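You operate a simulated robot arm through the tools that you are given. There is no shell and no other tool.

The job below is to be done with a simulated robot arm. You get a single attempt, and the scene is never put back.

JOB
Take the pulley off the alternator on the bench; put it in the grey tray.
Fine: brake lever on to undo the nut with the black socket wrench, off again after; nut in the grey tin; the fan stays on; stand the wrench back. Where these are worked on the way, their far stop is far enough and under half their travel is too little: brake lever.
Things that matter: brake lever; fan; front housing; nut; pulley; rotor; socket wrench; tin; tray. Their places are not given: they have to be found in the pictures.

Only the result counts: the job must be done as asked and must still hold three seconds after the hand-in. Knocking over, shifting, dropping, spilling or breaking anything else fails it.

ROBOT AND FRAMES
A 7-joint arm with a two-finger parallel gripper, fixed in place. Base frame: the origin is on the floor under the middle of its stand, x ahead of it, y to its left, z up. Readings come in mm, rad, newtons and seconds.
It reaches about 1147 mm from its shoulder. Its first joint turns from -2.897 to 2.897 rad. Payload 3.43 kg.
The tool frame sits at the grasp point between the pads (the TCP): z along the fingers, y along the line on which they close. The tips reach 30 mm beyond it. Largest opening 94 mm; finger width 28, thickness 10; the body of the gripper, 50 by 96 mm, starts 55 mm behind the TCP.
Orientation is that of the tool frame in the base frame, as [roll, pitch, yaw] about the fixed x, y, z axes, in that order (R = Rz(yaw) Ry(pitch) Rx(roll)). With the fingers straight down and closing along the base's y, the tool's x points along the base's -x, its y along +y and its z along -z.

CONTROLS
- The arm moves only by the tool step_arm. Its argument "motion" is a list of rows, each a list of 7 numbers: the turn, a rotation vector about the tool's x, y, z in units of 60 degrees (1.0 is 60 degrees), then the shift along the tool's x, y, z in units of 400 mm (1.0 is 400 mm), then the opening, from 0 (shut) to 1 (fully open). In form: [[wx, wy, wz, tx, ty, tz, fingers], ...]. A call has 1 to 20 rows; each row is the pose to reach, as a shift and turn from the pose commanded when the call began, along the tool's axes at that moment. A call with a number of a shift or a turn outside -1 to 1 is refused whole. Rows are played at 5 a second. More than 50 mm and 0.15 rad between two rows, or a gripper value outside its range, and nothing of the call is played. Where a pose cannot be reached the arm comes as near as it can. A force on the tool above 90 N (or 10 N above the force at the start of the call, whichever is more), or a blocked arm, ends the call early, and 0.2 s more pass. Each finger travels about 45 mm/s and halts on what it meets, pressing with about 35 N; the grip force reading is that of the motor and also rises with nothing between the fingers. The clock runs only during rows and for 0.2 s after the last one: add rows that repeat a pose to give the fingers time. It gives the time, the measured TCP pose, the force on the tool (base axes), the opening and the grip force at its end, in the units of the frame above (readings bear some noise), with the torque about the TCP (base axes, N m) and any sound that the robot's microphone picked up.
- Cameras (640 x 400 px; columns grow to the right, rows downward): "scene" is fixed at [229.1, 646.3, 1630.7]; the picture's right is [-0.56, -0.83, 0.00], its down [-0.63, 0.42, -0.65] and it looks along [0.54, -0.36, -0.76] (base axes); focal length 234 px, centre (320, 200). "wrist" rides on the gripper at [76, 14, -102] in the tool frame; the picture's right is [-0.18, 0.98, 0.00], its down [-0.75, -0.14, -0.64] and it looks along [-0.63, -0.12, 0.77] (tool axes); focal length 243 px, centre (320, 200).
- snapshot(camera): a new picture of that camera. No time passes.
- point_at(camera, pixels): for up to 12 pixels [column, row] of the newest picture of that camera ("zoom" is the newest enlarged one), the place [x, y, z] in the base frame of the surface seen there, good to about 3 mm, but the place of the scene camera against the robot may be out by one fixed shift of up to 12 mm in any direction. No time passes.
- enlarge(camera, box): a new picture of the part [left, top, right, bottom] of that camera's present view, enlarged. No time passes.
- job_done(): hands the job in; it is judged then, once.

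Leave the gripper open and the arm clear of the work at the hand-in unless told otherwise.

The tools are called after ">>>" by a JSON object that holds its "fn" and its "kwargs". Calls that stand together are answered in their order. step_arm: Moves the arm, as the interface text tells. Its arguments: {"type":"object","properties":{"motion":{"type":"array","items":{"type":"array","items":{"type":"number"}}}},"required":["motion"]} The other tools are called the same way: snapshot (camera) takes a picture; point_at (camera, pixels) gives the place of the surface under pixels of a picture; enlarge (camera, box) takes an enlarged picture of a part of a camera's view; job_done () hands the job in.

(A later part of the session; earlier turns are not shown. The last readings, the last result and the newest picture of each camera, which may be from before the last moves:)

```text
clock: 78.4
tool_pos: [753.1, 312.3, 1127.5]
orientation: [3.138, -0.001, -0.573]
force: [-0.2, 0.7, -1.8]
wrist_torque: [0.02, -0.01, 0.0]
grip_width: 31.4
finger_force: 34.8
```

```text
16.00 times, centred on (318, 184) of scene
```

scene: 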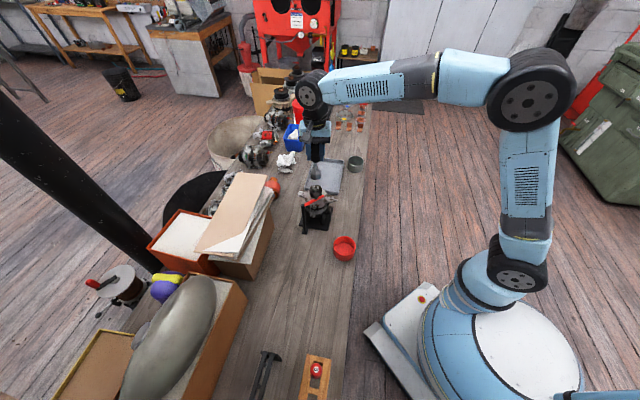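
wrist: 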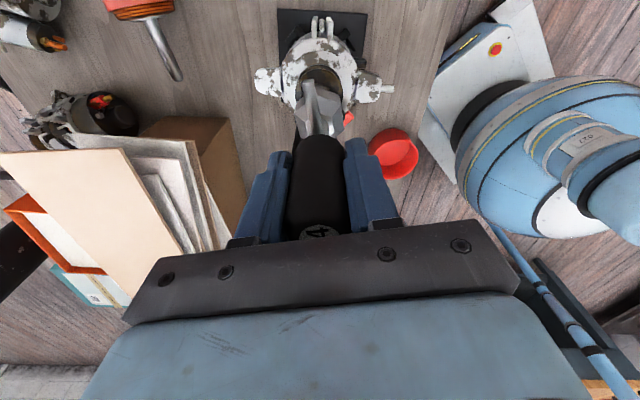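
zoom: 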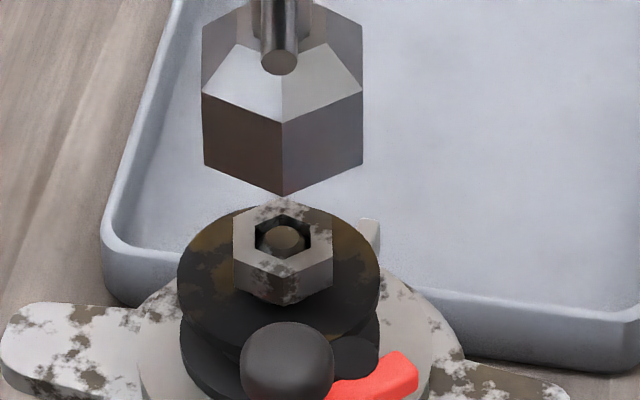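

The pulley has shifted about 1.4 mm under the brake pad, so the nut no longer clamps it, but the nut still sits on the thread a few mm above the pulley. I do another round: back clockwise 4×60°.

>>> {"fn": "step_arm", "kwargs": {"motion": [[0, 0, 0.14, 0, 0, 0, 0], [0, 0, 0.28, 0, 0, 0, 0], [0, 0, 0.42, 0, 0, 0, 0], [0, 0, 0.56, 0, 0, 0, 0], [0, 0, 0.7, 0, 0, 0, 0], [0, 0, 0.84, 0, 0, 0, 0], [0, 0, 0.98, 0, 0, 0, 0], [0, 0, 1.0, 0, 0, 0, 0]]}}

>>> {"fn": "step_arm", "kwargs": {"motion": [[0, 0, 0.14, 0, 0, 0, 0], [0, 0, 0.28, 0, 0, 0, 0], [0, 0, 0.42, 0, 0, 0, 0], [0, 0, 0.56, 0, 0, 0, 0], [0, 0, 0.7, 0, 0, 0, 0], [0, 0, 0.84, 0, 0, 0, 0], [0, 0, 0.98, 0, 0, 0, 0], [0, 0, 1.0, 0, 0, 0, 0]]}}

>>> {"fn": "step_arm", "kwargs": {"motion": [[0, 0, 0.14, 0, 0, 0, 0], [0, 0, 0.28, 0, 0, 0, 0], [0, 0, 0.42, 0, 0, 0, 0], [0, 0, 0.56, 0, 0, 0, 0], [0, 0, 0.7, 0, 0, 0, 0], [0, 0, 0.84, 0, 0, 0, 0], [0, 0, 0.98, 0, 0, 0, 0], [0, 0, 1.0, 0, 0, 0, 0]]}}

>>> {"fn": "step_arm", "kwargs": {"motion": [[0, 0, 0.14, 0, 0, 0, 0], [0, 0, 0.28, 0, 0, 0, 0], [0, 0, 0.42, 0, 0, 0, 0], [0, 0, 0.56, 0, 0, 0, 0], [0, 0, 0.7, 0, 0, 0, 0], [0, 0, 0.84, 0, 0, 0, 0], [0, 0, 0.98, 0, 0, 0, 0], [0, 0, 1.0, 0, 0, 0, 0], [0, 0, 1.0, 0, 0, 0, 0]]}}

>>> {"fn": "enlarge", "kwargs": {"camera": "scene", "box": [306, 172, 330, 197]}}

>>> {"fn": "snapshot", "kwargs": {"camera": "wrist"}}

```text
clock: 80.2
tool_pos: [752.8, 312.7, 1127.0]
orientation: [-3.141, 0.002, -1.624]
force: [0.8, -1.2, -2.9]
wrist_torque: [0.0, 0.01, -0.02]
grip_width: 31.4
finger_force: 34.9
```

```text
clock: 82.0
tool_pos: [752.6, 311.9, 1126.0]
orientation: [-3.141, 0.0, -2.669]
force: [-0.1, -0.4, -2.4]
wrist_torque: [-0.02, 0.01, 0.01]
grip_width: 31.6
finger_force: 34.8
```

```text
clock: 83.8
tool_pos: [751.3, 311.9, 1126.9]
orientation: [3.14, -0.001, 2.564]
force: [-0.8, 0.1, -2.7]
wrist_torque: [0.0, 0.01, -0.03]
grip_width: 31.5
finger_force: 35.1
```

```text
clock: 85.8
tool_pos: [752.4, 312.5, 1125.2]
orientation: [3.141, 0.0, 1.52]
force: [0.1, -0.5, -2.6]
wrist_torque: [0.01, 0.0, -0.01]
grip_width: 31.4
finger_force: 34.5
```

```text
16.00 times, centred on (318, 184) of scene
```

zoom: 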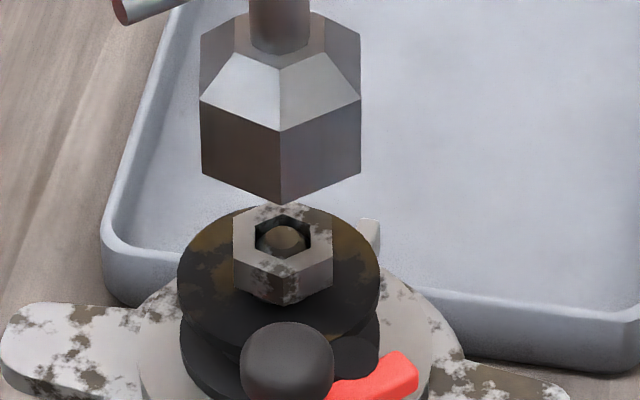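

```text
taken
```

wrist: 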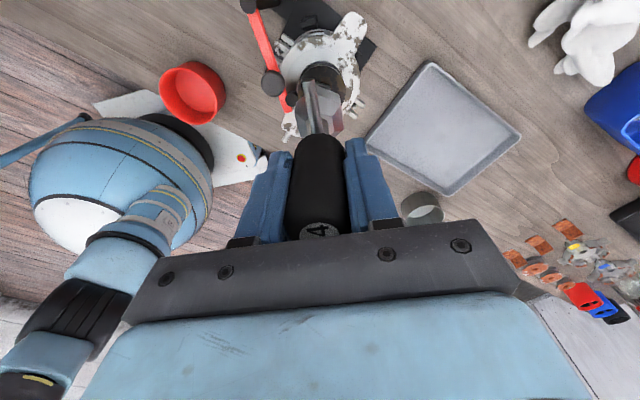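

Still aligned. I lower onto the nut again, turn 4×60° counter-clockwise and lift to inspect.

>>> {"fn": "step_arm", "kwargs": {"motion": [[0, 0, 0, 0, 0, 0.035, 0], [0, 0, 0, 0, 0, 0.065, 0], [0, 0, 0, 0, 0, 0.077, 0], [0, 0, 0, 0, 0, 0.086, 0], [0, 0, 0, 0, 0, 0.094, 0], [0, 0, 0, 0, 0, 0.102, 0], [0, 0, 0, 0, 0, 0.108, 0], [0, 0, 0, 0, 0, 0.108, 0]]}}

>>> {"fn": "step_arm", "kwargs": {"motion": [[0, 0, -0.12, 0, 0, 0, 0], [0, 0, -0.24, 0, 0, 0, 0], [0, 0, -0.36, 0, 0, 0, 0], [0, 0, -0.48, 0, 0, 0, 0], [0, 0, -0.6, 0, 0, 0, 0], [0, 0, -0.72, 0, 0, 0, 0], [0, 0, -0.84, 0, 0, 0, 0], [0, 0, -0.96, 0, 0, 0, 0], [0, 0, -1.0, 0, 0, 0, 0]]}}

>>> {"fn": "step_arm", "kwargs": {"motion": [[0, 0, -0.12, 0, 0, 0, 0], [0, 0, -0.24, 0, 0, 0, 0], [0, 0, -0.36, 0, 0, 0, 0], [0, 0, -0.48, 0, 0, 0, 0], [0, 0, -0.6, 0, 0, 0, 0], [0, 0, -0.72, 0, 0, 0, 0], [0, 0, -0.84, 0, 0, 0, 0], [0, 0, -0.96, 0, 0, 0, 0], [0, 0, -1.0, 0, 0, 0, 0]]}}

>>> {"fn": "step_arm", "kwargs": {"motion": [[0, 0, -0.12, 0, 0, 0, 0], [0, 0, -0.24, 0, 0, 0, 0], [0, 0, -0.36, 0, 0, 0, 0], [0, 0, -0.48, 0, 0, 0, 0], [0, 0, -0.6, 0, 0, 0, 0], [0, 0, -0.72, 0, 0, 0, 0], [0, 0, -0.84, 0, 0, 0, 0], [0, 0, -0.96, 0, 0, 0, 0], [0, 0, -1.0, 0, 0, 0, 0]]}}

>>> {"fn": "step_arm", "kwargs": {"motion": [[0, 0, -0.12, 0, 0, 0, 0], [0, 0, -0.24, 0, 0, 0, 0], [0, 0, -0.36, 0, 0, 0, 0], [0, 0, -0.48, 0, 0, 0, 0], [0, 0, -0.6, 0, 0, 0, 0], [0, 0, -0.72, 0, 0, 0, 0], [0, 0, -0.84, 0, 0, 0, 0], [0, 0, -0.96, 0, 0, 0, 0], [0, 0, -1.0, 0, 0, 0, 0]]}}

>>> {"fn": "step_arm", "kwargs": {"motion": [[0, 0, 0, 0, 0, -0.015, 0], [0, 0, 0, 0, 0, -0.04, 0], [0, 0, 0, 0, 0, -0.08, 0], [0, 0, 0, 0, 0, -0.112, 0], [0, 0, 0, 0, 0, -0.112, 0]]}}

>>> {"fn": "enlarge", "kwargs": {"camera": "scene", "box": [306, 172, 330, 197]}}

```text
clock: 87.6
tool_pos: [753.5, 312.7, 1082.7]
orientation: [-3.14, 0.0, 1.519]
force: [-0.2, -0.6, -2.2]
wrist_torque: [-0.01, 0.02, 0.03]
grip_width: 31.4
finger_force: 35.5
```

```text
clock: 89.6
tool_pos: [751.8, 313.0, 1083.1]
orientation: [-3.141, 0.001, 2.57]
force: [-0.5, -0.2, -2.3]
wrist_torque: [0.01, 0.0, 0.0]
grip_width: 31.4
finger_force: 35.2
```

```text
clock: 91.6
tool_pos: [751.8, 311.3, 1083.1]
orientation: [-3.141, -0.001, -2.667]
force: [-0.2, -0.2, -2.1]
wrist_torque: [0.02, -0.03, 0.02]
grip_width: 31.5
finger_force: 34.8
```

```text
clock: 93.6
tool_pos: [751.4, 312.6, 1082.5]
orientation: [3.14, 0.0, -1.62]
force: [-0.7, 0.9, -1.7]
wrist_torque: [0.03, 0.01, 0.02]
grip_width: 31.5
finger_force: 34.9
```

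```text
clock: 95.6
tool_pos: [752.4, 312.3, 1083.1]
orientation: [3.14, 0.001, -0.573]
force: [-0.2, 0.0, -2.3]
wrist_torque: [0.03, -0.03, -0.02]
grip_width: 31.3
finger_force: 35.3
```

```text
clock: 96.8
tool_pos: [751.9, 310.5, 1127.7]
orientation: [3.141, 0.0, -0.575]
force: [-1.3, 0.0, -2.6]
wrist_torque: [0.02, -0.01, 0.03]
grip_width: 31.5
finger_force: 34.4
```

```text
16.00 times, centred on (318, 184) of scene
```

zoom: 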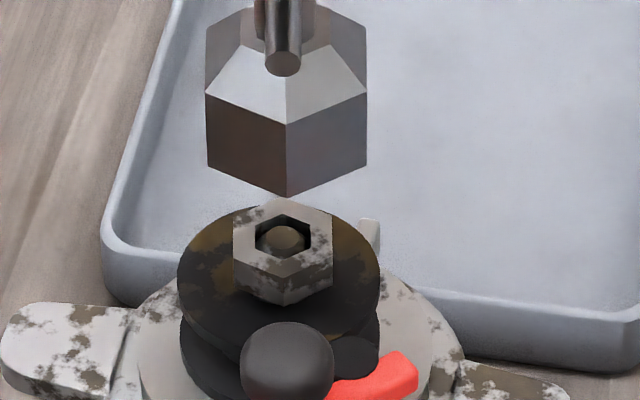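

The nut's texture shows it keeps turning with the wrench. To judge how far it has come up, I move 46 mm along the tool's -x and look at it with the wrist camera.

>>> {"fn": "step_arm", "kwargs": {"motion": [[0, 0, 0, -0.06, 0, 0, 0], [0, 0, 0, -0.125, 0, 0, 0], [0, 0, 0, -0.125, 0, 0, 0], [0, 0, 0, -0.125, 0, 0, 0]]}}

>>> {"fn": "snapshot", "kwargs": {"camera": "wrist"}}

>>> {"fn": "enlarge", "kwargs": {"camera": "wrist", "box": [290, 10, 360, 80]}}

```text
clock: 97.8
tool_pos: [710.6, 339.1, 1128.1]
orientation: [3.14, 0.0, -0.575]
force: [0.5, 0.2, -2.4]
wrist_torque: [-0.01, -0.01, -0.02]
grip_width: 31.6
finger_force: 35.5
```

```text
taken
```

wrist: 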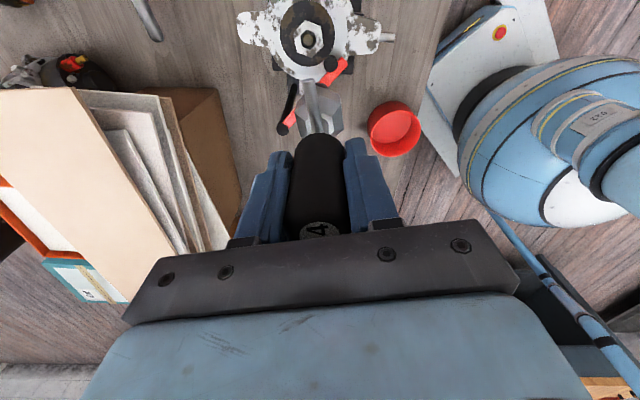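

```text
5.71 times, centred on (325, 45) of wrist
```

zoom: 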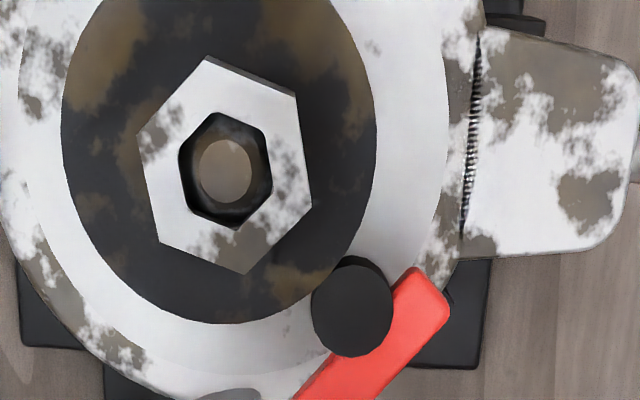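

>>> {"fn": "point_at", "kwargs": {"camera": "zoom", "pixels": [[225, 172], [205, 75], [285, 110], [295, 195], [240, 255], [170, 225], [155, 140], [100, 100], [330, 150], [200, 290], [290, 270], [390, 100]]}}

>>> {"fn": "enlarge", "kwargs": {"camera": "scene", "box": [306, 172, 330, 197]}}

```text
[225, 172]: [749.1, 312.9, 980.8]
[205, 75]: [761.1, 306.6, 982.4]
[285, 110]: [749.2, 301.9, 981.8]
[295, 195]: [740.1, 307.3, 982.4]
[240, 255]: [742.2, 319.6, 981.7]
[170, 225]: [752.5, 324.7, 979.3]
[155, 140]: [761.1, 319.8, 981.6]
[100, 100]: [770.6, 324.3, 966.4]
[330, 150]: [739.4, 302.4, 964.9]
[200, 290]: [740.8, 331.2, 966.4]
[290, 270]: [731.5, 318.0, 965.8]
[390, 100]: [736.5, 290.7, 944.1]
```

```text
16.00 times, centred on (318, 184) of scene
```

zoom: 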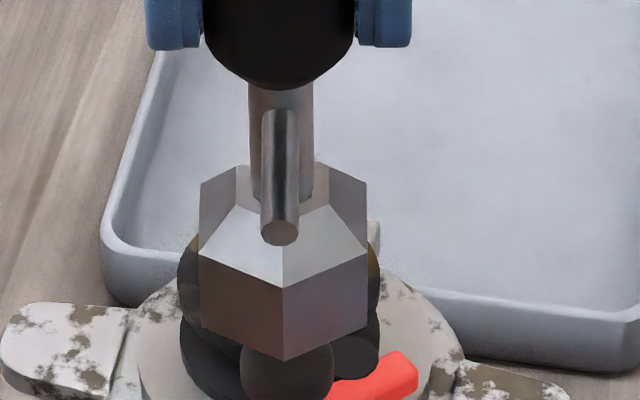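

The nut's top is now at z≈981.8 against 978.1 at first: 3.7 mm in 2.5 turns (1.5 mm per turn). It still holds on the thread, so I go on. I return over the nut while turning back clockwise 4×60°.

>>> {"fn": "step_arm", "kwargs": {"motion": [[0, 0, 0.14, 0.06, 0, 0, 0], [0, 0, 0.28, 0.125, 0, 0, 0], [0, 0, 0.42, 0.125, 0, 0, 0], [0, 0, 0.56, 0.125, 0, 0, 0], [0, 0, 0.7, 0.125, 0, 0, 0], [0, 0, 0.84, 0.125, 0, 0, 0], [0, 0, 0.98, 0.125, 0, 0, 0], [0, 0, 1.0, 0.125, 0, 0, 0]]}}

>>> {"fn": "step_arm", "kwargs": {"motion": [[0, 0, 0.14, 0, 0, 0, 0], [0, 0, 0.28, 0, 0, 0, 0], [0, 0, 0.42, 0, 0, 0, 0], [0, 0, 0.56, 0, 0, 0, 0], [0, 0, 0.7, 0, 0, 0, 0], [0, 0, 0.84, 0, 0, 0, 0], [0, 0, 0.98, 0, 0, 0, 0], [0, 0, 1.0, 0, 0, 0, 0]]}}

>>> {"fn": "step_arm", "kwargs": {"motion": [[0, 0, 0.14, 0, 0, 0, 0], [0, 0, 0.28, 0, 0, 0, 0], [0, 0, 0.42, 0, 0, 0, 0], [0, 0, 0.56, 0, 0, 0, 0], [0, 0, 0.7, 0, 0, 0, 0], [0, 0, 0.84, 0, 0, 0, 0], [0, 0, 0.98, 0, 0, 0, 0], [0, 0, 1.0, 0, 0, 0, 0]]}}

>>> {"fn": "step_arm", "kwargs": {"motion": [[0, 0, 0.14, 0, 0, 0, 0], [0, 0, 0.28, 0, 0, 0, 0], [0, 0, 0.42, 0, 0, 0, 0], [0, 0, 0.56, 0, 0, 0, 0], [0, 0, 0.7, 0, 0, 0, 0], [0, 0, 0.84, 0, 0, 0, 0], [0, 0, 0.98, 0, 0, 0, 0], [0, 0, 1.0, 0, 0, 0, 0], [0, 0, 1.0, 0, 0, 0, 0]]}}

>>> {"fn": "enlarge", "kwargs": {"camera": "scene", "box": [306, 172, 330, 197]}}

```text
clock: 99.6
tool_pos: [751.7, 312.4, 1127.5]
orientation: [-3.142, -0.001, -1.624]
force: [-0.1, 0.3, -3.1]
wrist_torque: [0.0, -0.02, 0.01]
grip_width: 31.3
finger_force: 34.8
```

```text
clock: 101.4
tool_pos: [751.7, 311.3, 1128.1]
orientation: [3.141, 0.0, -2.67]
force: [-0.5, -0.5, -1.7]
wrist_torque: [0.0, -0.01, -0.01]
grip_width: 31.2
finger_force: 34.8
```

```text
clock: 103.2
tool_pos: [752.0, 312.5, 1126.7]
orientation: [-3.141, 0.001, 2.565]
force: [1.0, 0.5, -1.7]
wrist_torque: [-0.02, 0.03, -0.02]
grip_width: 31.8
finger_force: 34.8
```

```text
clock: 105.2
tool_pos: [751.6, 312.7, 1129.1]
orientation: [3.141, 0.001, 1.52]
force: [0.4, 0.3, -3.2]
wrist_torque: [0.0, 0.0, 0.0]
grip_width: 31.4
finger_force: 34.8
```

```text
16.00 times, centred on (318, 184) of scene
```

zoom: 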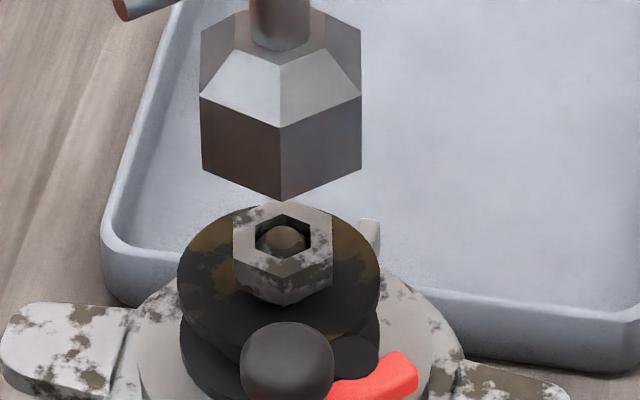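

Still aligned (span 200-361, centre 280.5). I lower, turn 4×60° counter-clockwise, and lift again.

>>> {"fn": "step_arm", "kwargs": {"motion": [[0, 0, 0, 0, 0, 0.035, 0], [0, 0, 0, 0, 0, 0.065, 0], [0, 0, 0, 0, 0, 0.077, 0], [0, 0, 0, 0, 0, 0.086, 0], [0, 0, 0, 0, 0, 0.094, 0], [0, 0, 0, 0, 0, 0.102, 0], [0, 0, 0, 0, 0, 0.108, 0], [0, 0, 0, 0, 0, 0.108, 0]]}}

>>> {"fn": "step_arm", "kwargs": {"motion": [[0, 0, -0.12, 0, 0, 0, 0], [0, 0, -0.24, 0, 0, 0, 0], [0, 0, -0.36, 0, 0, 0, 0], [0, 0, -0.48, 0, 0, 0, 0], [0, 0, -0.6, 0, 0, 0, 0], [0, 0, -0.72, 0, 0, 0, 0], [0, 0, -0.84, 0, 0, 0, 0], [0, 0, -0.96, 0, 0, 0, 0], [0, 0, -1.0, 0, 0, 0, 0]]}}

>>> {"fn": "step_arm", "kwargs": {"motion": [[0, 0, -0.12, 0, 0, 0, 0], [0, 0, -0.24, 0, 0, 0, 0], [0, 0, -0.36, 0, 0, 0, 0], [0, 0, -0.48, 0, 0, 0, 0], [0, 0, -0.6, 0, 0, 0, 0], [0, 0, -0.72, 0, 0, 0, 0], [0, 0, -0.84, 0, 0, 0, 0], [0, 0, -0.96, 0, 0, 0, 0], [0, 0, -1.0, 0, 0, 0, 0]]}}

>>> {"fn": "step_arm", "kwargs": {"motion": [[0, 0, -0.12, 0, 0, 0, 0], [0, 0, -0.24, 0, 0, 0, 0], [0, 0, -0.36, 0, 0, 0, 0], [0, 0, -0.48, 0, 0, 0, 0], [0, 0, -0.6, 0, 0, 0, 0], [0, 0, -0.72, 0, 0, 0, 0], [0, 0, -0.84, 0, 0, 0, 0], [0, 0, -0.96, 0, 0, 0, 0], [0, 0, -1.0, 0, 0, 0, 0]]}}

>>> {"fn": "step_arm", "kwargs": {"motion": [[0, 0, -0.12, 0, 0, 0, 0], [0, 0, -0.24, 0, 0, 0, 0], [0, 0, -0.36, 0, 0, 0, 0], [0, 0, -0.48, 0, 0, 0, 0], [0, 0, -0.6, 0, 0, 0, 0], [0, 0, -0.72, 0, 0, 0, 0], [0, 0, -0.84, 0, 0, 0, 0], [0, 0, -0.96, 0, 0, 0, 0], [0, 0, -1.0, 0, 0, 0, 0]]}}

>>> {"fn": "step_arm", "kwargs": {"motion": [[0, 0, 0, 0, 0, -0.015, 0], [0, 0, 0, 0, 0, -0.04, 0], [0, 0, 0, 0, 0, -0.08, 0], [0, 0, 0, 0, 0, -0.108, 0], [0, 0, 0, 0, 0, -0.108, 0]]}}

>>> {"fn": "enlarge", "kwargs": {"camera": "scene", "box": [306, 172, 330, 197]}}

```text
clock: 107.0
tool_pos: [753.1, 312.4, 1083.9]
orientation: [3.141, 0.0, 1.52]
force: [0.0, -0.2, -2.7]
wrist_torque: [-0.01, 0.0, -0.02]
grip_width: 31.2
finger_force: 35.0
```

```text
clock: 109.0
tool_pos: [752.6, 312.0, 1084.3]
orientation: [3.141, 0.0, 2.57]
force: [-0.9, -1.2, -2.7]
wrist_torque: [-0.03, -0.02, -0.02]
grip_width: 31.3
finger_force: 35.0
```

```text
clock: 111.0
tool_pos: [751.3, 312.8, 1084.4]
orientation: [3.14, 0.002, -2.668]
force: [-0.4, 0.0, -3.3]
wrist_torque: [-0.01, 0.02, 0.03]
grip_width: 31.6
finger_force: 35.3
```

```text
clock: 113.0
tool_pos: [752.1, 312.4, 1085.2]
orientation: [3.141, 0.001, -1.62]
force: [-0.7, 0.5, -4.0]
wrist_torque: [0.02, 0.0, 0.0]
grip_width: 31.3
finger_force: 35.0
```

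```text
clock: 115.0
tool_pos: [752.4, 311.5, 1084.2]
orientation: [3.14, 0.002, -0.573]
force: [0.5, 0.0, -2.3]
wrist_torque: [0.03, -0.01, -0.01]
grip_width: 31.5
finger_force: 35.2
```

```text
clock: 116.2
tool_pos: [751.5, 313.0, 1129.6]
orientation: [3.141, 0.001, -0.574]
force: [1.1, 0.8, -3.1]
wrist_torque: [-0.03, 0.0, -0.02]
grip_width: 31.4
finger_force: 34.9
```

```text
16.00 times, centred on (318, 184) of scene
```

zoom: 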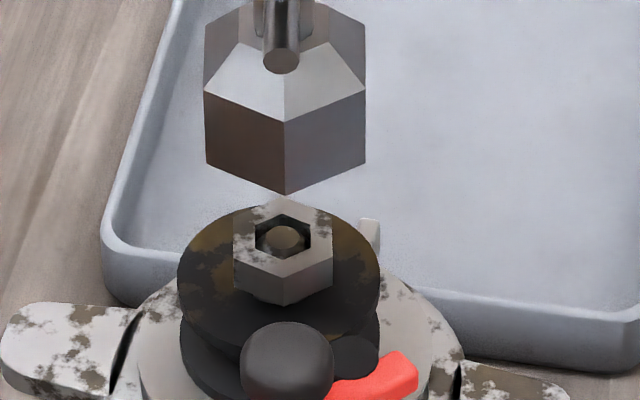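

The nut's outline in the scene hasn't risen since the round before last, so it may already be off the end of the thread. I move aside the same way as before to measure its height.

>>> {"fn": "step_arm", "kwargs": {"motion": [[0, 0, 0, -0.06, 0, 0, 0], [0, 0, 0, -0.125, 0, 0, 0], [0, 0, 0, -0.125, 0, 0, 0], [0, 0, 0, -0.125, 0, 0, 0]]}}

>>> {"fn": "snapshot", "kwargs": {"camera": "wrist"}}

>>> {"fn": "enlarge", "kwargs": {"camera": "wrist", "box": [290, 10, 360, 80]}}

>>> {"fn": "point_at", "kwargs": {"camera": "zoom", "pixels": [[225, 172], [205, 75], [285, 110], [295, 195], [240, 255], [170, 225], [155, 140], [100, 100], [330, 150], [200, 290], [290, 270], [190, 240]]}}

```text
clock: 117.2
tool_pos: [710.9, 339.2, 1128.4]
orientation: [3.141, 0.0, -0.575]
force: [-0.4, 0.0, -2.6]
wrist_torque: [0.0, 0.01, -0.01]
grip_width: 31.6
finger_force: 35.2
```

```text
taken
```

wrist: 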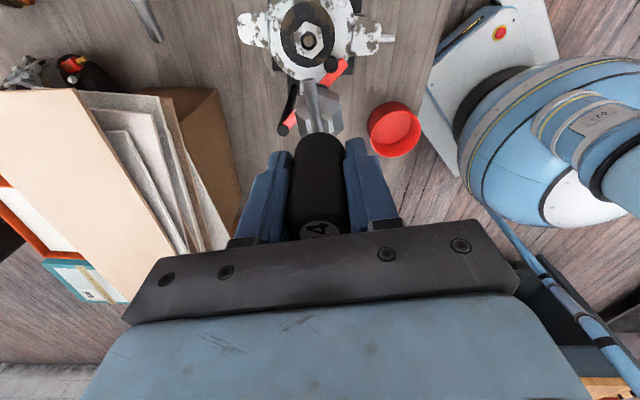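

```text
5.71 times, centred on (325, 45) of wrist
```

zoom: 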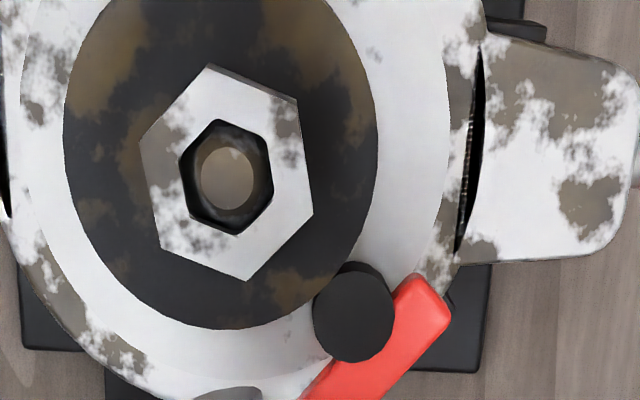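

```text
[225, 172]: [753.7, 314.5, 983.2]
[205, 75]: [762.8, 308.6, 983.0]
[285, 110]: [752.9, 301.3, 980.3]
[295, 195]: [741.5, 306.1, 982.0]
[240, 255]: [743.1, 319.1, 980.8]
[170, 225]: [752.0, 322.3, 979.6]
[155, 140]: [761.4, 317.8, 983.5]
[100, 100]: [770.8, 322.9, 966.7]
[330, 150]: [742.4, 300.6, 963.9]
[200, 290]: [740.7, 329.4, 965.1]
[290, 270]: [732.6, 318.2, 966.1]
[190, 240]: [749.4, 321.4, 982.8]
```

The nut's height hasn't changed (981.7), so it has run to the end of its thread travel, which happened about when the pulley came loose. Now I take the wrench back to its place; first half of the way, raised to z≈1150.

>>> {"fn": "step_arm", "kwargs": {"motion": [[0, 0, 0.12, -0.04, 0.003, -0.055, 0], [0, 0, 0.24, -0.14, 0.01, -0.055, 0], [0, 0, 0.36, -0.24, 0.018, -0.055, 0], [0, 0, 0.48, -0.34, 0.026, -0.055, 0], [0, 0, 0.6, -0.44, 0.034, -0.055, 0], [0, 0, 0.72, -0.52, 0.04, -0.055, 0], [0, 0, 0.85, -0.538, 0.041, -0.055, 0], [0, 0, 0.85, -0.538, 0.041, -0.055, 0]]}}

>>> {"fn": "step_arm", "kwargs": {"motion": [[0, 0, 0.12, -0.045, 0.06, 0, 0], [0, 0, 0.24, -0.09, 0.13, 0, 0], [0, 0, 0.36, -0.14, 0.2, 0, 0], [0, 0, 0.48, -0.19, 0.27, 0, 0], [0, 0, 0.6, -0.235, 0.34, 0, 0], [0, 0, 0.73, -0.28, 0.405, 0, 0], [0, 0, 0.862, -0.307, 0.444, 0, 0], [0, 0, 0.862, -0.307, 0.444, 0, 0], [0, 0, 0.862, -0.307, 0.444, 0, 0]]}}

>>> {"fn": "snapshot", "kwargs": {"camera": "wrist"}}

>>> {"fn": "snapshot", "kwargs": {"camera": "scene"}}

```text
clock: 119.0
tool_pos: [519.3, 441.8, 1149.9]
orientation: [3.141, 0.0, -1.464]
force: [-1.3, -0.2, -2.2]
wrist_torque: [0.01, 0.01, 0.0]
grip_width: 31.7
finger_force: 34.9
```

```text
clock: 121.0
tool_pos: [331.0, 544.5, 1150.5]
orientation: [-3.141, -0.001, -2.365]
force: [-0.2, -0.5, -3.4]
wrist_torque: [0.0, -0.03, 0.05]
grip_width: 31.2
finger_force: 35.5
```

```text
taken
```

wrist: 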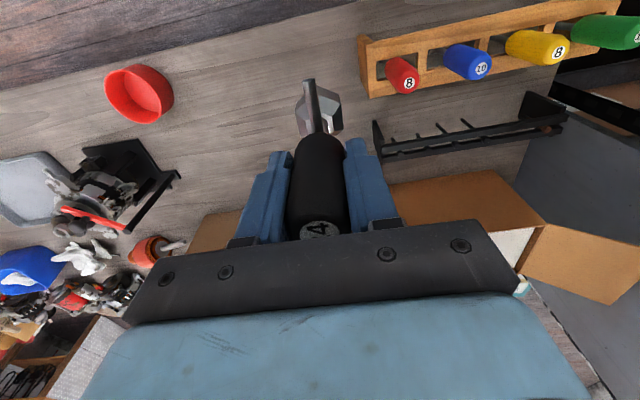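

```text
taken
```

scene: 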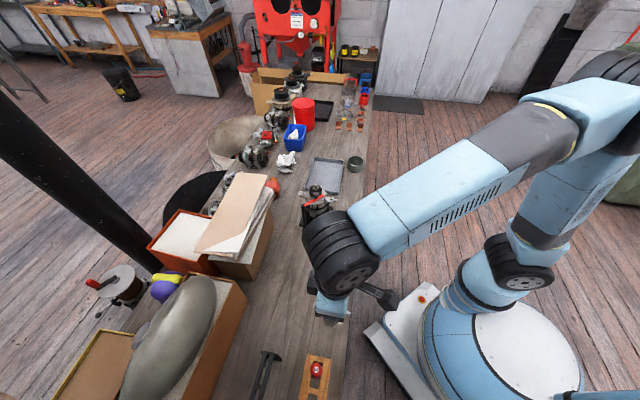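

The label on the grip's top is more visible than at first, so the wrench has slid down a little in the fingers. I measure the bar and socket now to know how far.

>>> {"fn": "enlarge", "kwargs": {"camera": "wrist", "box": [270, 60, 370, 160]}}

>>> {"fn": "point_at", "kwargs": {"camera": "zoom", "pixels": [[268, 85], [275, 120], [285, 170], [300, 220], [315, 270], [400, 180], [412, 285], [308, 145], [368, 232], [220, 213], [395, 145], [250, 155]]}}

```text
4.00 times, centred on (320, 110) of wrist
```

zoom: 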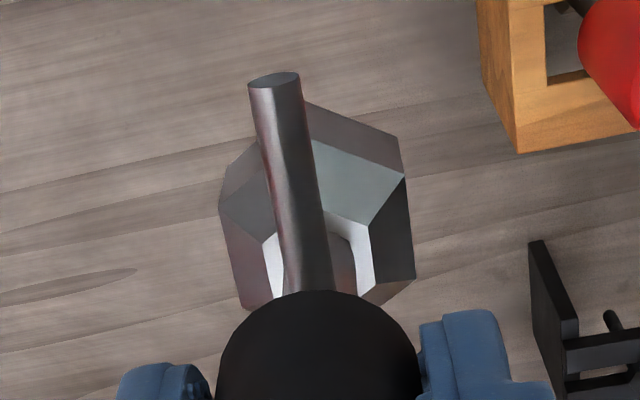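

```text
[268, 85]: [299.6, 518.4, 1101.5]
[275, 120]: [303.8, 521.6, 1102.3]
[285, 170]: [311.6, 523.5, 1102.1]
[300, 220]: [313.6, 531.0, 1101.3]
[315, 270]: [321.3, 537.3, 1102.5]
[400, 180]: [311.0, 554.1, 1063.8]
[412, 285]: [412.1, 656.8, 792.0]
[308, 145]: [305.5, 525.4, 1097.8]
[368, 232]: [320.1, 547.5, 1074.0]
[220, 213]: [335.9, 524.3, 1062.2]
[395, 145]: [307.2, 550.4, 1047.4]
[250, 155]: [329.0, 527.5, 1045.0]
```

The wrench has slid about 5.5 mm down, so its foot should meet the bench at TCP z≈902. I lower to z≈910 first.

>>> {"fn": "step_arm", "kwargs": {"motion": [[0, 0, 0, 0, 0, 0.1, 0], [0, 0, 0, 0, 0, 0.2, 0], [0, 0, 0, 0, 0, 0.3, 0], [0, 0, 0, 0, 0, 0.4, 0], [0, 0, 0, 0, 0, 0.5, 0], [0, 0, 0, 0, 0, 0.56, 0], [0, 0, 0, 0, 0, 0.595, 0], [0, 0, 0, 0, 0, 0.595, 0]]}}

>>> {"fn": "snapshot", "kwargs": {"camera": "wrist"}}

```text
clock: 122.8
tool_pos: [330.4, 545.4, 912.1]
orientation: [-3.14, -0.001, -2.367]
force: [-0.2, 0.6, -2.3]
wrist_torque: [-0.01, -0.03, 0.03]
grip_width: 31.2
finger_force: 34.6
```

```text
taken
```

wrist: 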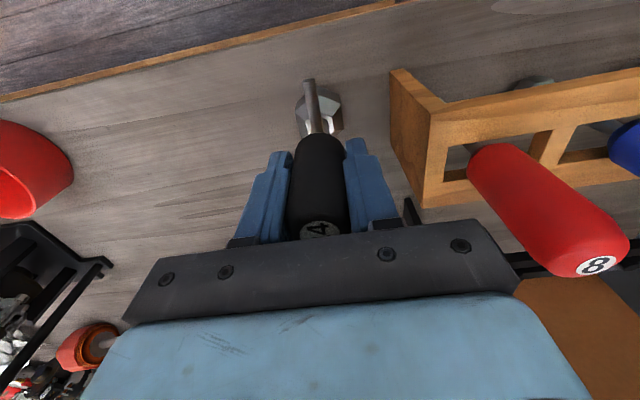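

Now I lower in 2 mm steps, watching for the contact force.

>>> {"fn": "step_arm", "kwargs": {"motion": [[0, 0, 0, 0, 0, 0.006, 0], [0, 0, 0, 0, 0, 0.012, 0], [0, 0, 0, 0, 0, 0.017, 0], [0, 0, 0, 0, 0, 0.017, 0]]}}

>>> {"fn": "step_arm", "kwargs": {"motion": [[0, 0, 0, 0, 0, 0.0025, 0], [0, 0, 0, 0, 0, 0.004, 0], [0, 0, 0, 0, 0, 0.004, 0]]}}

```text
clock: 123.8
tool_pos: [330.6, 546.3, 905.7]
orientation: [-3.141, 0.0, -2.367]
force: [-0.2, 0.7, -2.8]
wrist_torque: [-0.01, 0.01, -0.01]
grip_width: 31.4
finger_force: 34.9
```

```text
clock: 124.6
tool_pos: [329.5, 546.2, 904.2]
orientation: [-3.141, 0.0, -2.367]
force: [-0.6, -0.5, -2.5]
wrist_torque: [-0.01, 0.02, 0.02]
grip_width: 31.5
finger_force: 35.7
```

Still hanging free at z=904. Two more small steps.

>>> {"fn": "step_arm", "kwargs": {"motion": [[0, 0, 0, 0, 0, 0.0025, 0], [0, 0, 0, 0, 0, 0.004, 0], [0, 0, 0, 0, 0, 0.004, 0]]}}

>>> {"fn": "enlarge", "kwargs": {"camera": "scene", "box": [300, 305, 360, 360]}}

```text
clock: 125.4
tool_pos: [331.0, 545.9, 903.5]
orientation: [3.14, -0.001, -2.368]
force: [0.0, 1.1, -2.3]
wrist_torque: [0.03, 0.0, 0.03]
grip_width: 31.5
finger_force: 34.8
```

```text
7.27 times, centred on (330, 332) of scene
```

zoom: 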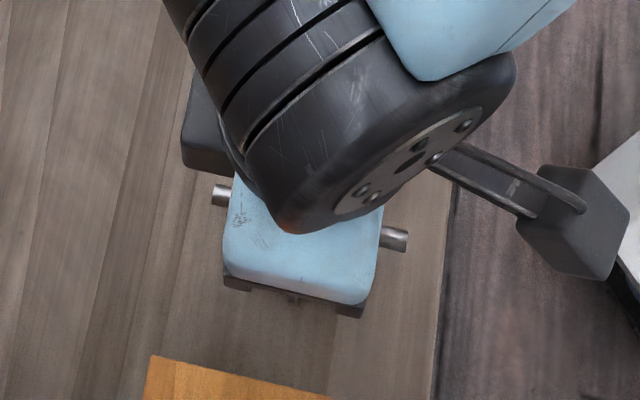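

No contact yet. I continue down in 1.5 mm steps.

>>> {"fn": "step_arm", "kwargs": {"motion": [[0, 0, 0, 0, 0, 0.002, 0], [0, 0, 0, 0, 0, 0.004, 0], [0, 0, 0, 0, 0, 0.004, 0]]}}

>>> {"fn": "step_arm", "kwargs": {"motion": [[0, 0, 0, 0, 0, 0.002, 0], [0, 0, 0, 0, 0, 0.004, 0], [0, 0, 0, 0, 0, 0.004, 0]]}}

```text
clock: 126.2
tool_pos: [331.2, 545.5, 903.3]
orientation: [3.141, 0.001, -2.367]
force: [1.3, -1.1, 26.9]
wrist_torque: [-0.64, -0.02, 0.04]
grip_width: 31.4
finger_force: 34.8
```

```text
clock: 127.0
tool_pos: [330.8, 546.5, 899.5]
orientation: [3.141, 0.003, -2.368]
force: [2.0, 6.4, 43.6]
wrist_torque: [0.14, 0.1, 0.0]
grip_width: 31.7
finger_force: 35.2
```

Contact: the force went to +27 N and then +44 N, so the wrench stands on the bench. I ease up about 1.5 mm to unload, then open the fingers slowly.

>>> {"fn": "step_arm", "kwargs": {"motion": [[0, 0, 0, 0, 0, -0.004, 0], [0, 0, 0, 0, 0, -0.004, 0]]}}

>>> {"fn": "step_arm", "kwargs": {"motion": [[0, 0, 0, 0, 0, 0, 0.36], [0, 0, 0, 0, 0, 0, 0.4], [0, 0, 0, 0, 0, 0, 0.5], [0, 0, 0, 0, 0, 0, 0.7], [0, 0, 0, 0, 0, 0, 1], [0, 0, 0, 0, 0, 0, 1], [0, 0, 0, 0, 0, 0, 1]]}}

>>> {"fn": "snapshot", "kwargs": {"camera": "wrist"}}

```text
clock: 127.6
tool_pos: [330.1, 545.0, 900.2]
orientation: [-3.141, 0.0, -2.367]
force: [2.6, 12.3, 19.0]
wrist_torque: [0.98, -0.14, -0.01]
grip_width: 31.4
finger_force: 35.4
```

```text
clock: 129.2
tool_pos: [330.4, 544.4, 901.2]
orientation: [-3.141, 0.002, -2.368]
force: [-0.2, 0.4, -0.2]
wrist_torque: [-0.02, 0.01, 0.0]
grip_width: 93.6
finger_force: 0.1
```

```text
taken
```

wrist: 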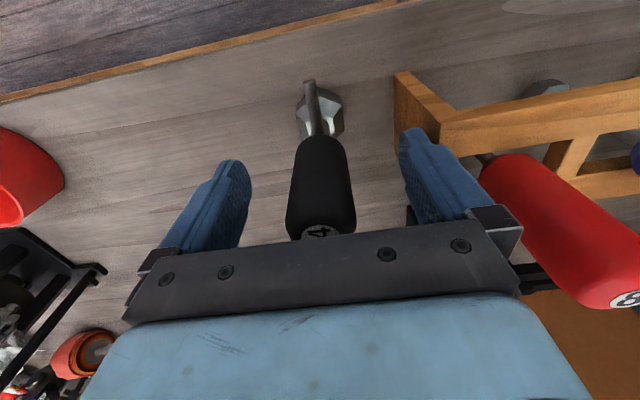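

The wrench stands upright between the open fingers. I rise straight up and check it from above.

>>> {"fn": "step_arm", "kwargs": {"motion": [[0, 0, 0, 0, 0, -0.08, 1], [0, 0, 0, 0, 0, -0.18, 1], [0, 0, 0, 0, 0, -0.29, 1], [0, 0, 0, 0, 0, -0.4, 1], [0, 0, 0, 0, 0, -0.51, 1], [0, 0, 0, 0, 0, -0.62, 1], [0, 0, 0, 0, 0, -0.62, 1]]}}

>>> {"fn": "snapshot", "kwargs": {"camera": "wrist"}}

```text
clock: 130.8
tool_pos: [332.3, 543.5, 1149.3]
orientation: [-3.141, 0.0, -2.368]
force: [-0.4, -0.3, 0.6]
wrist_torque: [-0.01, -0.02, -0.01]
grip_width: 93.9
finger_force: 0.0
```

```text
taken
```

wrist: 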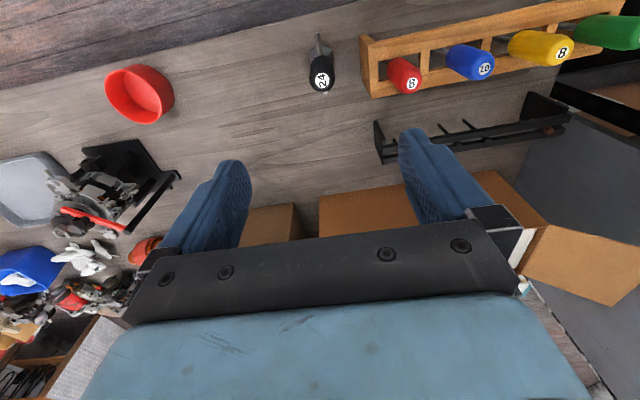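

The wrench stands in its old place. Next I go for the nut with the brake still on, to be sure it's really free. I move back over the alternator, turning the tool to yaw 146° so the fingers will close across two flats and stay clear of the knob.

>>> {"fn": "step_arm", "kwargs": {"motion": [[0, 0, 0.11, -0.029, -0.095, 0, 1], [0, 0, 0.22, -0.058, -0.19, 0, 1], [0, 0, 0.33, -0.087, -0.285, 0, 1], [0, 0, 0.44, -0.117, -0.381, 0, 1], [0, 0, 0.55, -0.146, -0.477, 0, 1], [0, 0, 0.65, -0.175, -0.5725, 0, 1], [0, 0, 0.65, -0.175, -0.5725, 0, 1]]}}

>>> {"fn": "step_arm", "kwargs": {"motion": [[0, 0, 0.11, -0.085, -0.055, 0, 1], [0, 0, 0.22, -0.17, -0.11, 0.02, 1], [0, 0, 0.33, -0.25, -0.165, 0.05, 1], [0, 0, 0.44, -0.335, -0.22, 0.09, 1], [0, 0, 0.55, -0.42, -0.28, 0.13, 1], [0, 0, 0.655, -0.496, -0.335, 0.1725, 1], [0, 0, 0.655, -0.496, -0.335, 0.1725, 1], [0, 0, 0.655, -0.496, -0.335, 0.1725, 1]]}}

>>> {"fn": "snapshot", "kwargs": {"camera": "wrist"}}

>>> {"fn": "enlarge", "kwargs": {"camera": "wrist", "box": [270, 80, 370, 160]}}

```text
clock: 132.4
tool_pos: [541.5, 430.5, 1149.6]
orientation: [3.142, -0.001, -3.049]
force: [0.3, 0.1, -0.1]
wrist_torque: [-0.02, 0.02, 0.01]
grip_width: 93.9
finger_force: 0.0
```

```text
clock: 134.2
tool_pos: [753.9, 315.3, 1081.4]
orientation: [3.142, 0.0, 2.55]
force: [0.7, 0.1, 1.3]
wrist_torque: [0.01, 0.0, -0.01]
grip_width: 94.1
finger_force: 0.1
```

```text
taken
```

wrist: 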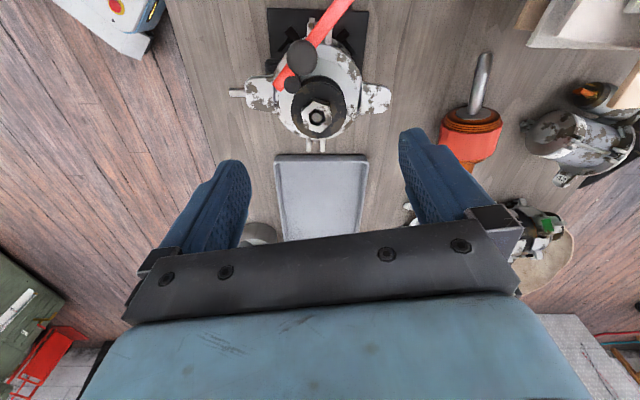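

```text
5.00 times, centred on (320, 120) of wrist
```

zoom: 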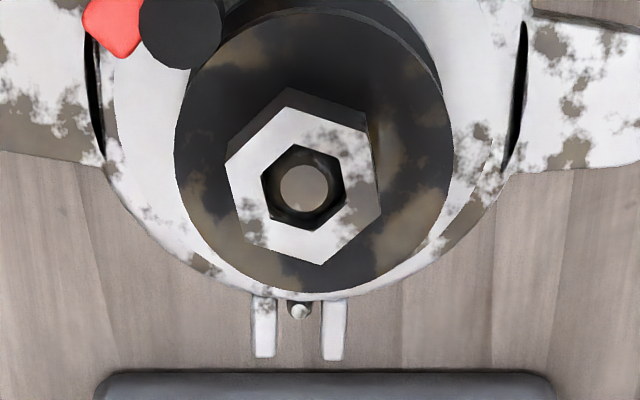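

The nut is right below, at zoom centre (304,185), about 3 mm off along the tool's -y. Its flats line up with the fingers. I correct, narrow the opening to about 52 mm and go down to just above it to check.

>>> {"fn": "point_at", "kwargs": {"camera": "zoom", "pixels": [[287, 112], [362, 135], [375, 210], [322, 258], [249, 234], [232, 163], [304, 187], [200, 100], [430, 180]]}}

>>> {"fn": "step_arm", "kwargs": {"motion": [[0, 0, 0, 0.0005, -0.0082, 0.04, 0.8], [0, 0, 0, 0.0005, -0.0082, 0.08, 0.6], [0, 0, 0, 0.0005, -0.0082, 0.11, 0.55], [0, 0, 0, 0.0005, -0.0082, 0.11, 0.55]]}}

>>> {"fn": "snapshot", "kwargs": {"camera": "wrist"}}

>>> {"fn": "enlarge", "kwargs": {"camera": "wrist", "box": [240, 90, 400, 230]}}

```text
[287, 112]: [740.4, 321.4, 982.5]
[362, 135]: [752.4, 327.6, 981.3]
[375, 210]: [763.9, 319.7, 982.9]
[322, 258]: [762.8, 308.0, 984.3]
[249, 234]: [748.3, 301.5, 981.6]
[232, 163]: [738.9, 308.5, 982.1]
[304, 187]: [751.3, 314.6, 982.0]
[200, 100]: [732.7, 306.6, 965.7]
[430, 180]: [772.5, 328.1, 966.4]
```

```text
clock: 135.2
tool_pos: [750.5, 313.5, 1034.7]
orientation: [3.141, 0.0, 2.551]
force: [0.5, -0.3, -0.1]
wrist_torque: [-0.01, -0.01, -0.01]
grip_width: 51.8
finger_force: 0.1
```

```text
taken
```

wrist: 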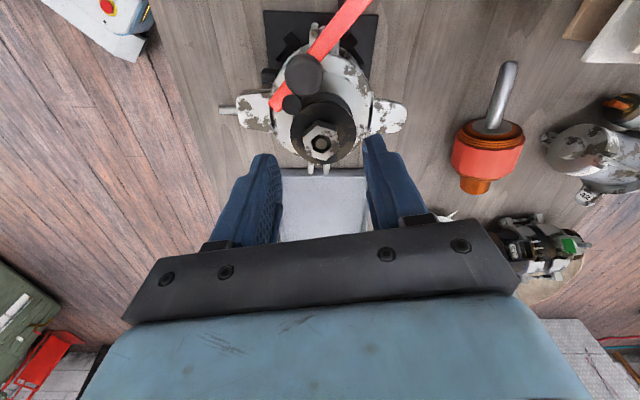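

```text
2.86 times, centred on (320, 160) of wrist
```

zoom: 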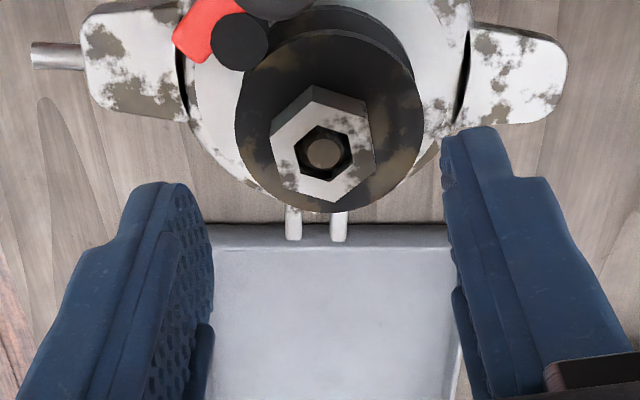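

The nut is centred between the fingers (TCP (750.5,313.5) against nut (751.1,314.4)). I lower to z≈1000 so the tips end just above the pulley.

>>> {"fn": "step_arm", "kwargs": {"motion": [[0, 0, 0, 0.0005, 0.002, 0.03, 0.55], [0, 0, 0, 0.0005, 0.002, 0.06, 0.55], [0, 0, 0, 0.0005, 0.002, 0.075, 0.55], [0, 0, 0, 0.0005, 0.002, 0.086, 0.55], [0, 0, 0, 0.0005, 0.002, 0.086, 0.55]]}}

>>> {"fn": "snapshot", "kwargs": {"camera": "wrist"}}

>>> {"fn": "enlarge", "kwargs": {"camera": "scene", "box": [300, 165, 340, 205]}}

```text
clock: 136.4
tool_pos: [749.0, 315.3, 1000.0]
orientation: [-3.141, 0.001, 2.549]
force: [-0.7, -0.7, -0.3]
wrist_torque: [0.0, -0.01, -0.03]
grip_width: 51.6
finger_force: 0.1
```

```text
taken
```

wrist: 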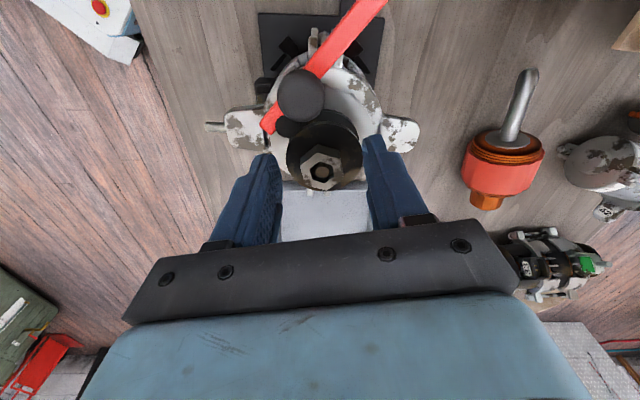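

```text
10.00 times, centred on (320, 185) of scene
```

zoom: 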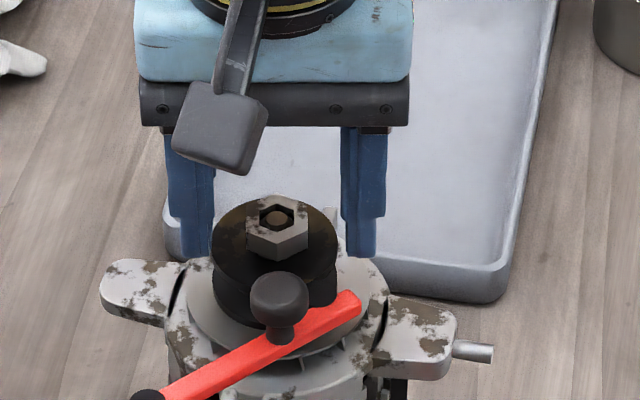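

The fingers straddle the nut and clear the pulley and knob. I close them on the nut.

>>> {"fn": "step_arm", "kwargs": {"motion": [[0, 0, 0, 0, 0, 0, 0.4], [0, 0, 0, 0, 0, 0, 0.3], [0, 0, 0, 0, 0, 0, 0.2], [0, 0, 0, 0, 0, 0, 0.1], [0, 0, 0, 0, 0, 0, 0], [0, 0, 0, 0, 0, 0, 0]]}}

>>> {"fn": "enlarge", "kwargs": {"camera": "scene", "box": [300, 165, 340, 205]}}

```text
clock: 137.8
tool_pos: [749.1, 314.2, 1001.5]
orientation: [3.14, 0.0, 2.55]
force: [7.5, 7.1, 1.9]
wrist_torque: [0.17, -0.22, 0.07]
grip_width: 23.0
finger_force: 35.2
```

```text
10.00 times, centred on (320, 185) of scene
```

zoom: 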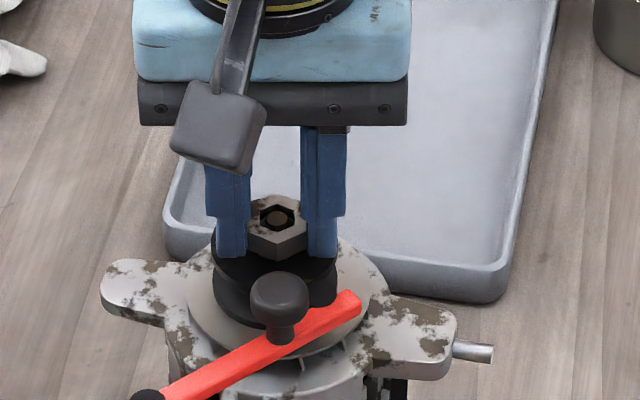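

The grip reads 23.0 mm, which is the nut across flats. I lift slowly by 4 mm and watch the force to learn if it's free.

>>> {"fn": "step_arm", "kwargs": {"motion": [[0, 0, 0, 0, 0, -0.004, 0], [0, 0, 0, 0, 0, -0.008, 0], [0, 0, 0, 0, 0, -0.01, 0], [0, 0, 0, 0, 0, -0.01, 0]]}}

>>> {"fn": "enlarge", "kwargs": {"camera": "scene", "box": [300, 165, 340, 205]}}

```text
clock: 138.8
tool_pos: [749.5, 314.5, 1005.9]
orientation: [3.141, -0.001, 2.55]
force: [0.4, 0.1, -0.4]
wrist_torque: [0.02, 0.01, -0.01]
grip_width: 23.0
finger_force: 34.9
```

```text
10.00 times, centred on (320, 185) of scene
```

zoom: 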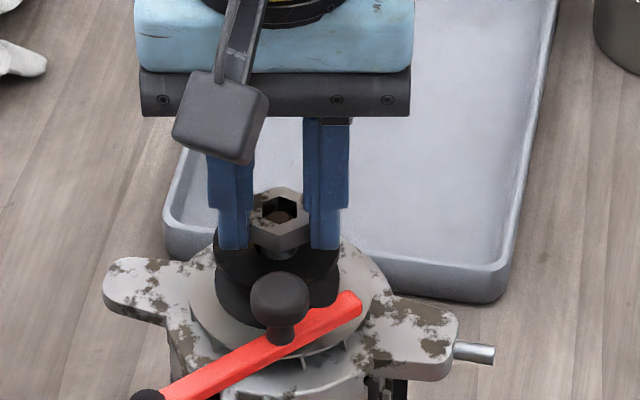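

It comes up with no resistance, so the nut is free. I lift it to z≈1060 and look at the shaft and pulley.

>>> {"fn": "step_arm", "kwargs": {"motion": [[0, 0, 0, 0, 0, -0.03, 0], [0, 0, 0, 0, 0, -0.07, 0], [0, 0, 0, 0, 0, -0.11, 0], [0, 0, 0, 0, 0, -0.14, 0], [0, 0, 0, 0, 0, -0.14, 0]]}}

>>> {"fn": "snapshot", "kwargs": {"camera": "wrist"}}

>>> {"fn": "enlarge", "kwargs": {"camera": "scene", "box": [295, 160, 345, 235]}}

```text
clock: 140.0
tool_pos: [750.3, 316.5, 1060.1]
orientation: [3.141, 0.0, 2.55]
force: [-0.2, 0.2, -1.3]
wrist_torque: [-0.03, -0.01, 0.02]
grip_width: 22.7
finger_force: 34.8
```

```text
taken
```

wrist: 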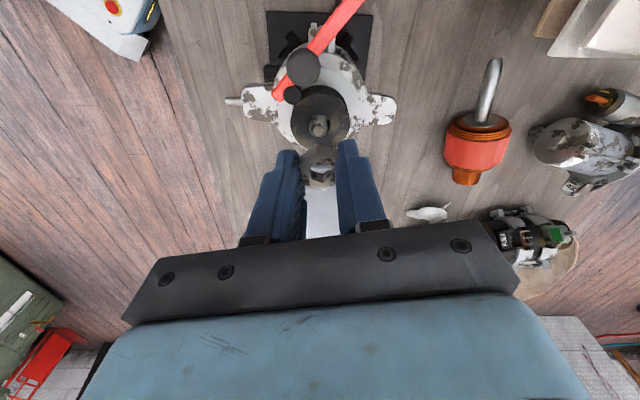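

```text
5.33 times, centred on (320, 198) of scene
```

zoom: 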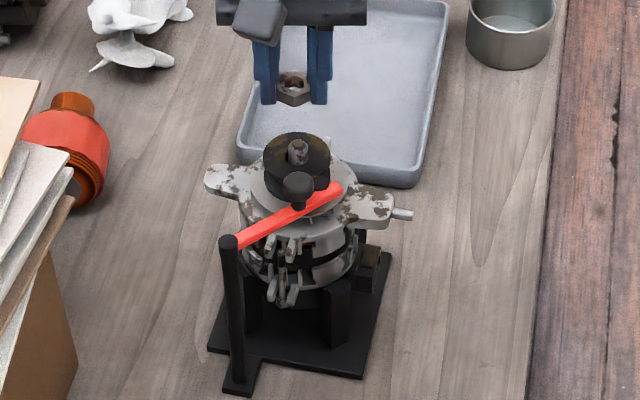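

The nut is off and held. Now the tin: I measure it in the scene picture.

>>> {"fn": "enlarge", "kwargs": {"camera": "scene", "box": [335, 145, 375, 180]}}

>>> {"fn": "enlarge", "kwargs": {"camera": "scene", "box": [300, 150, 350, 200]}}

```text
11.43 times, centred on (355, 162) of scene
```

zoom: 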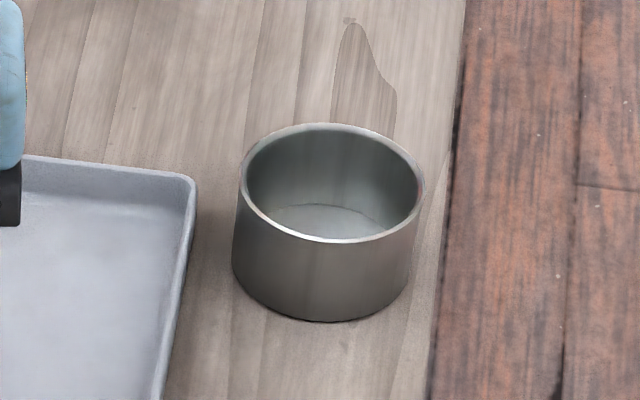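

```text
8.00 times, centred on (325, 175) of scene
```

zoom: 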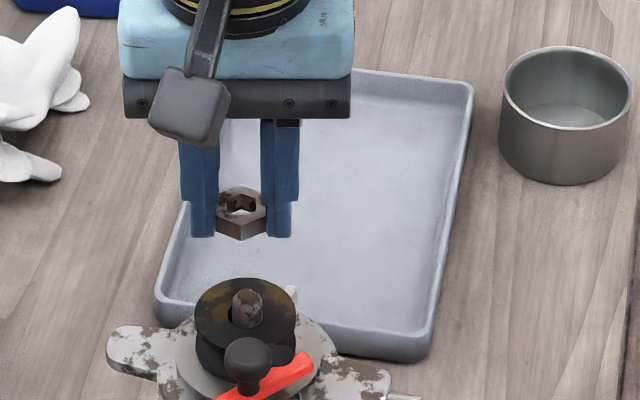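

>>> {"fn": "point_at", "kwargs": {"camera": "zoom", "pixels": [[503, 90], [632, 95], [570, 48], [570, 128], [567, 115], [565, 183], [465, 100], [345, 85], [170, 310], [415, 345], [330, 250], [400, 200]]}}

```text
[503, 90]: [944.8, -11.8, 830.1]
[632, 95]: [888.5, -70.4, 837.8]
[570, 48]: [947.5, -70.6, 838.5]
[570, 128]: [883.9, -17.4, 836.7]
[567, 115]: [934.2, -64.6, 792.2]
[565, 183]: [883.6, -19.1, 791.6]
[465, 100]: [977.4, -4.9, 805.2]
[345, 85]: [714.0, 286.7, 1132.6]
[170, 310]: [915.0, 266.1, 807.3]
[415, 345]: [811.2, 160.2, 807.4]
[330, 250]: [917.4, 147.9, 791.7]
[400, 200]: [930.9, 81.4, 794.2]
```

The tin's rim centre is (916,-42) in scene coordinates, so about (906.5,-37.5) after the shift, rim z≈837, inner diameter about 76 mm. I carry the nut over at z≈1010 and check with the wrist camera.

>>> {"fn": "step_arm", "kwargs": {"motion": [[0, 0, 0, -0.09, -0.057, 0, 0], [0, 0, 0, -0.18, -0.114, 0, 0], [0, 0, 0, -0.27, -0.171, 0, 0], [0, 0, 0, -0.36, -0.228, 0.02, 0], [0, 0, 0, -0.45, -0.285, 0.04, 0], [0, 0, 0, -0.54, -0.342, 0.06, 0], [0, 0, 0, -0.63, -0.399, 0.08, 0], [0, 0, 0, -0.72, -0.456, 0.1, 0], [0, 0, 0, -0.818, -0.516, 0.125, 0], [0, 0, 0, -0.818, -0.516, 0.125, 0], [0, 0, 0, -0.818, -0.516, 0.125, 0]]}}

>>> {"fn": "snapshot", "kwargs": {"camera": "wrist"}}

>>> {"fn": "snapshot", "kwargs": {"camera": "scene"}}

```text
clock: 142.4
tool_pos: [907.8, -40.5, 1009.1]
orientation: [3.141, 0.001, 2.55]
force: [-0.1, -0.7, -0.8]
wrist_torque: [0.0, 0.02, -0.01]
grip_width: 22.8
finger_force: 35.1
```

```text
taken
```

wrist: 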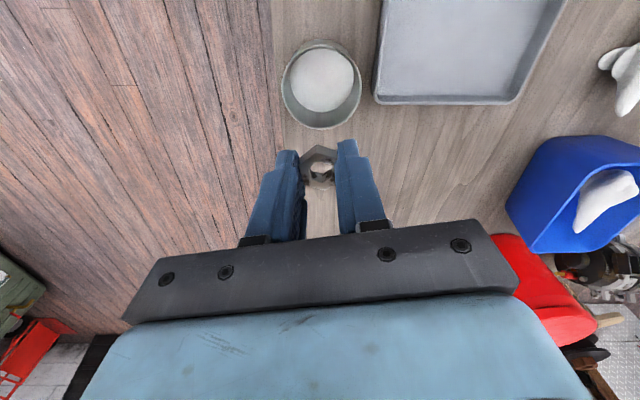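

```text
taken
```

scene: 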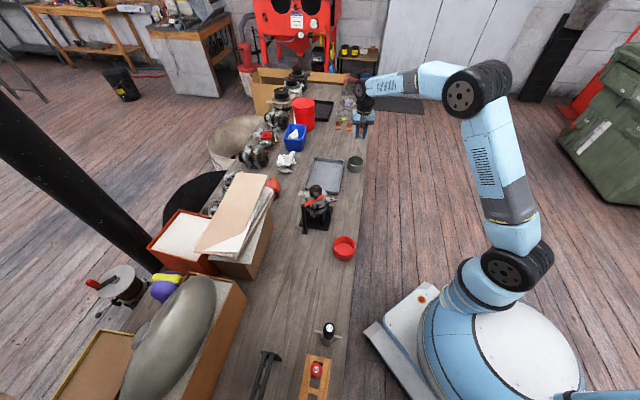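

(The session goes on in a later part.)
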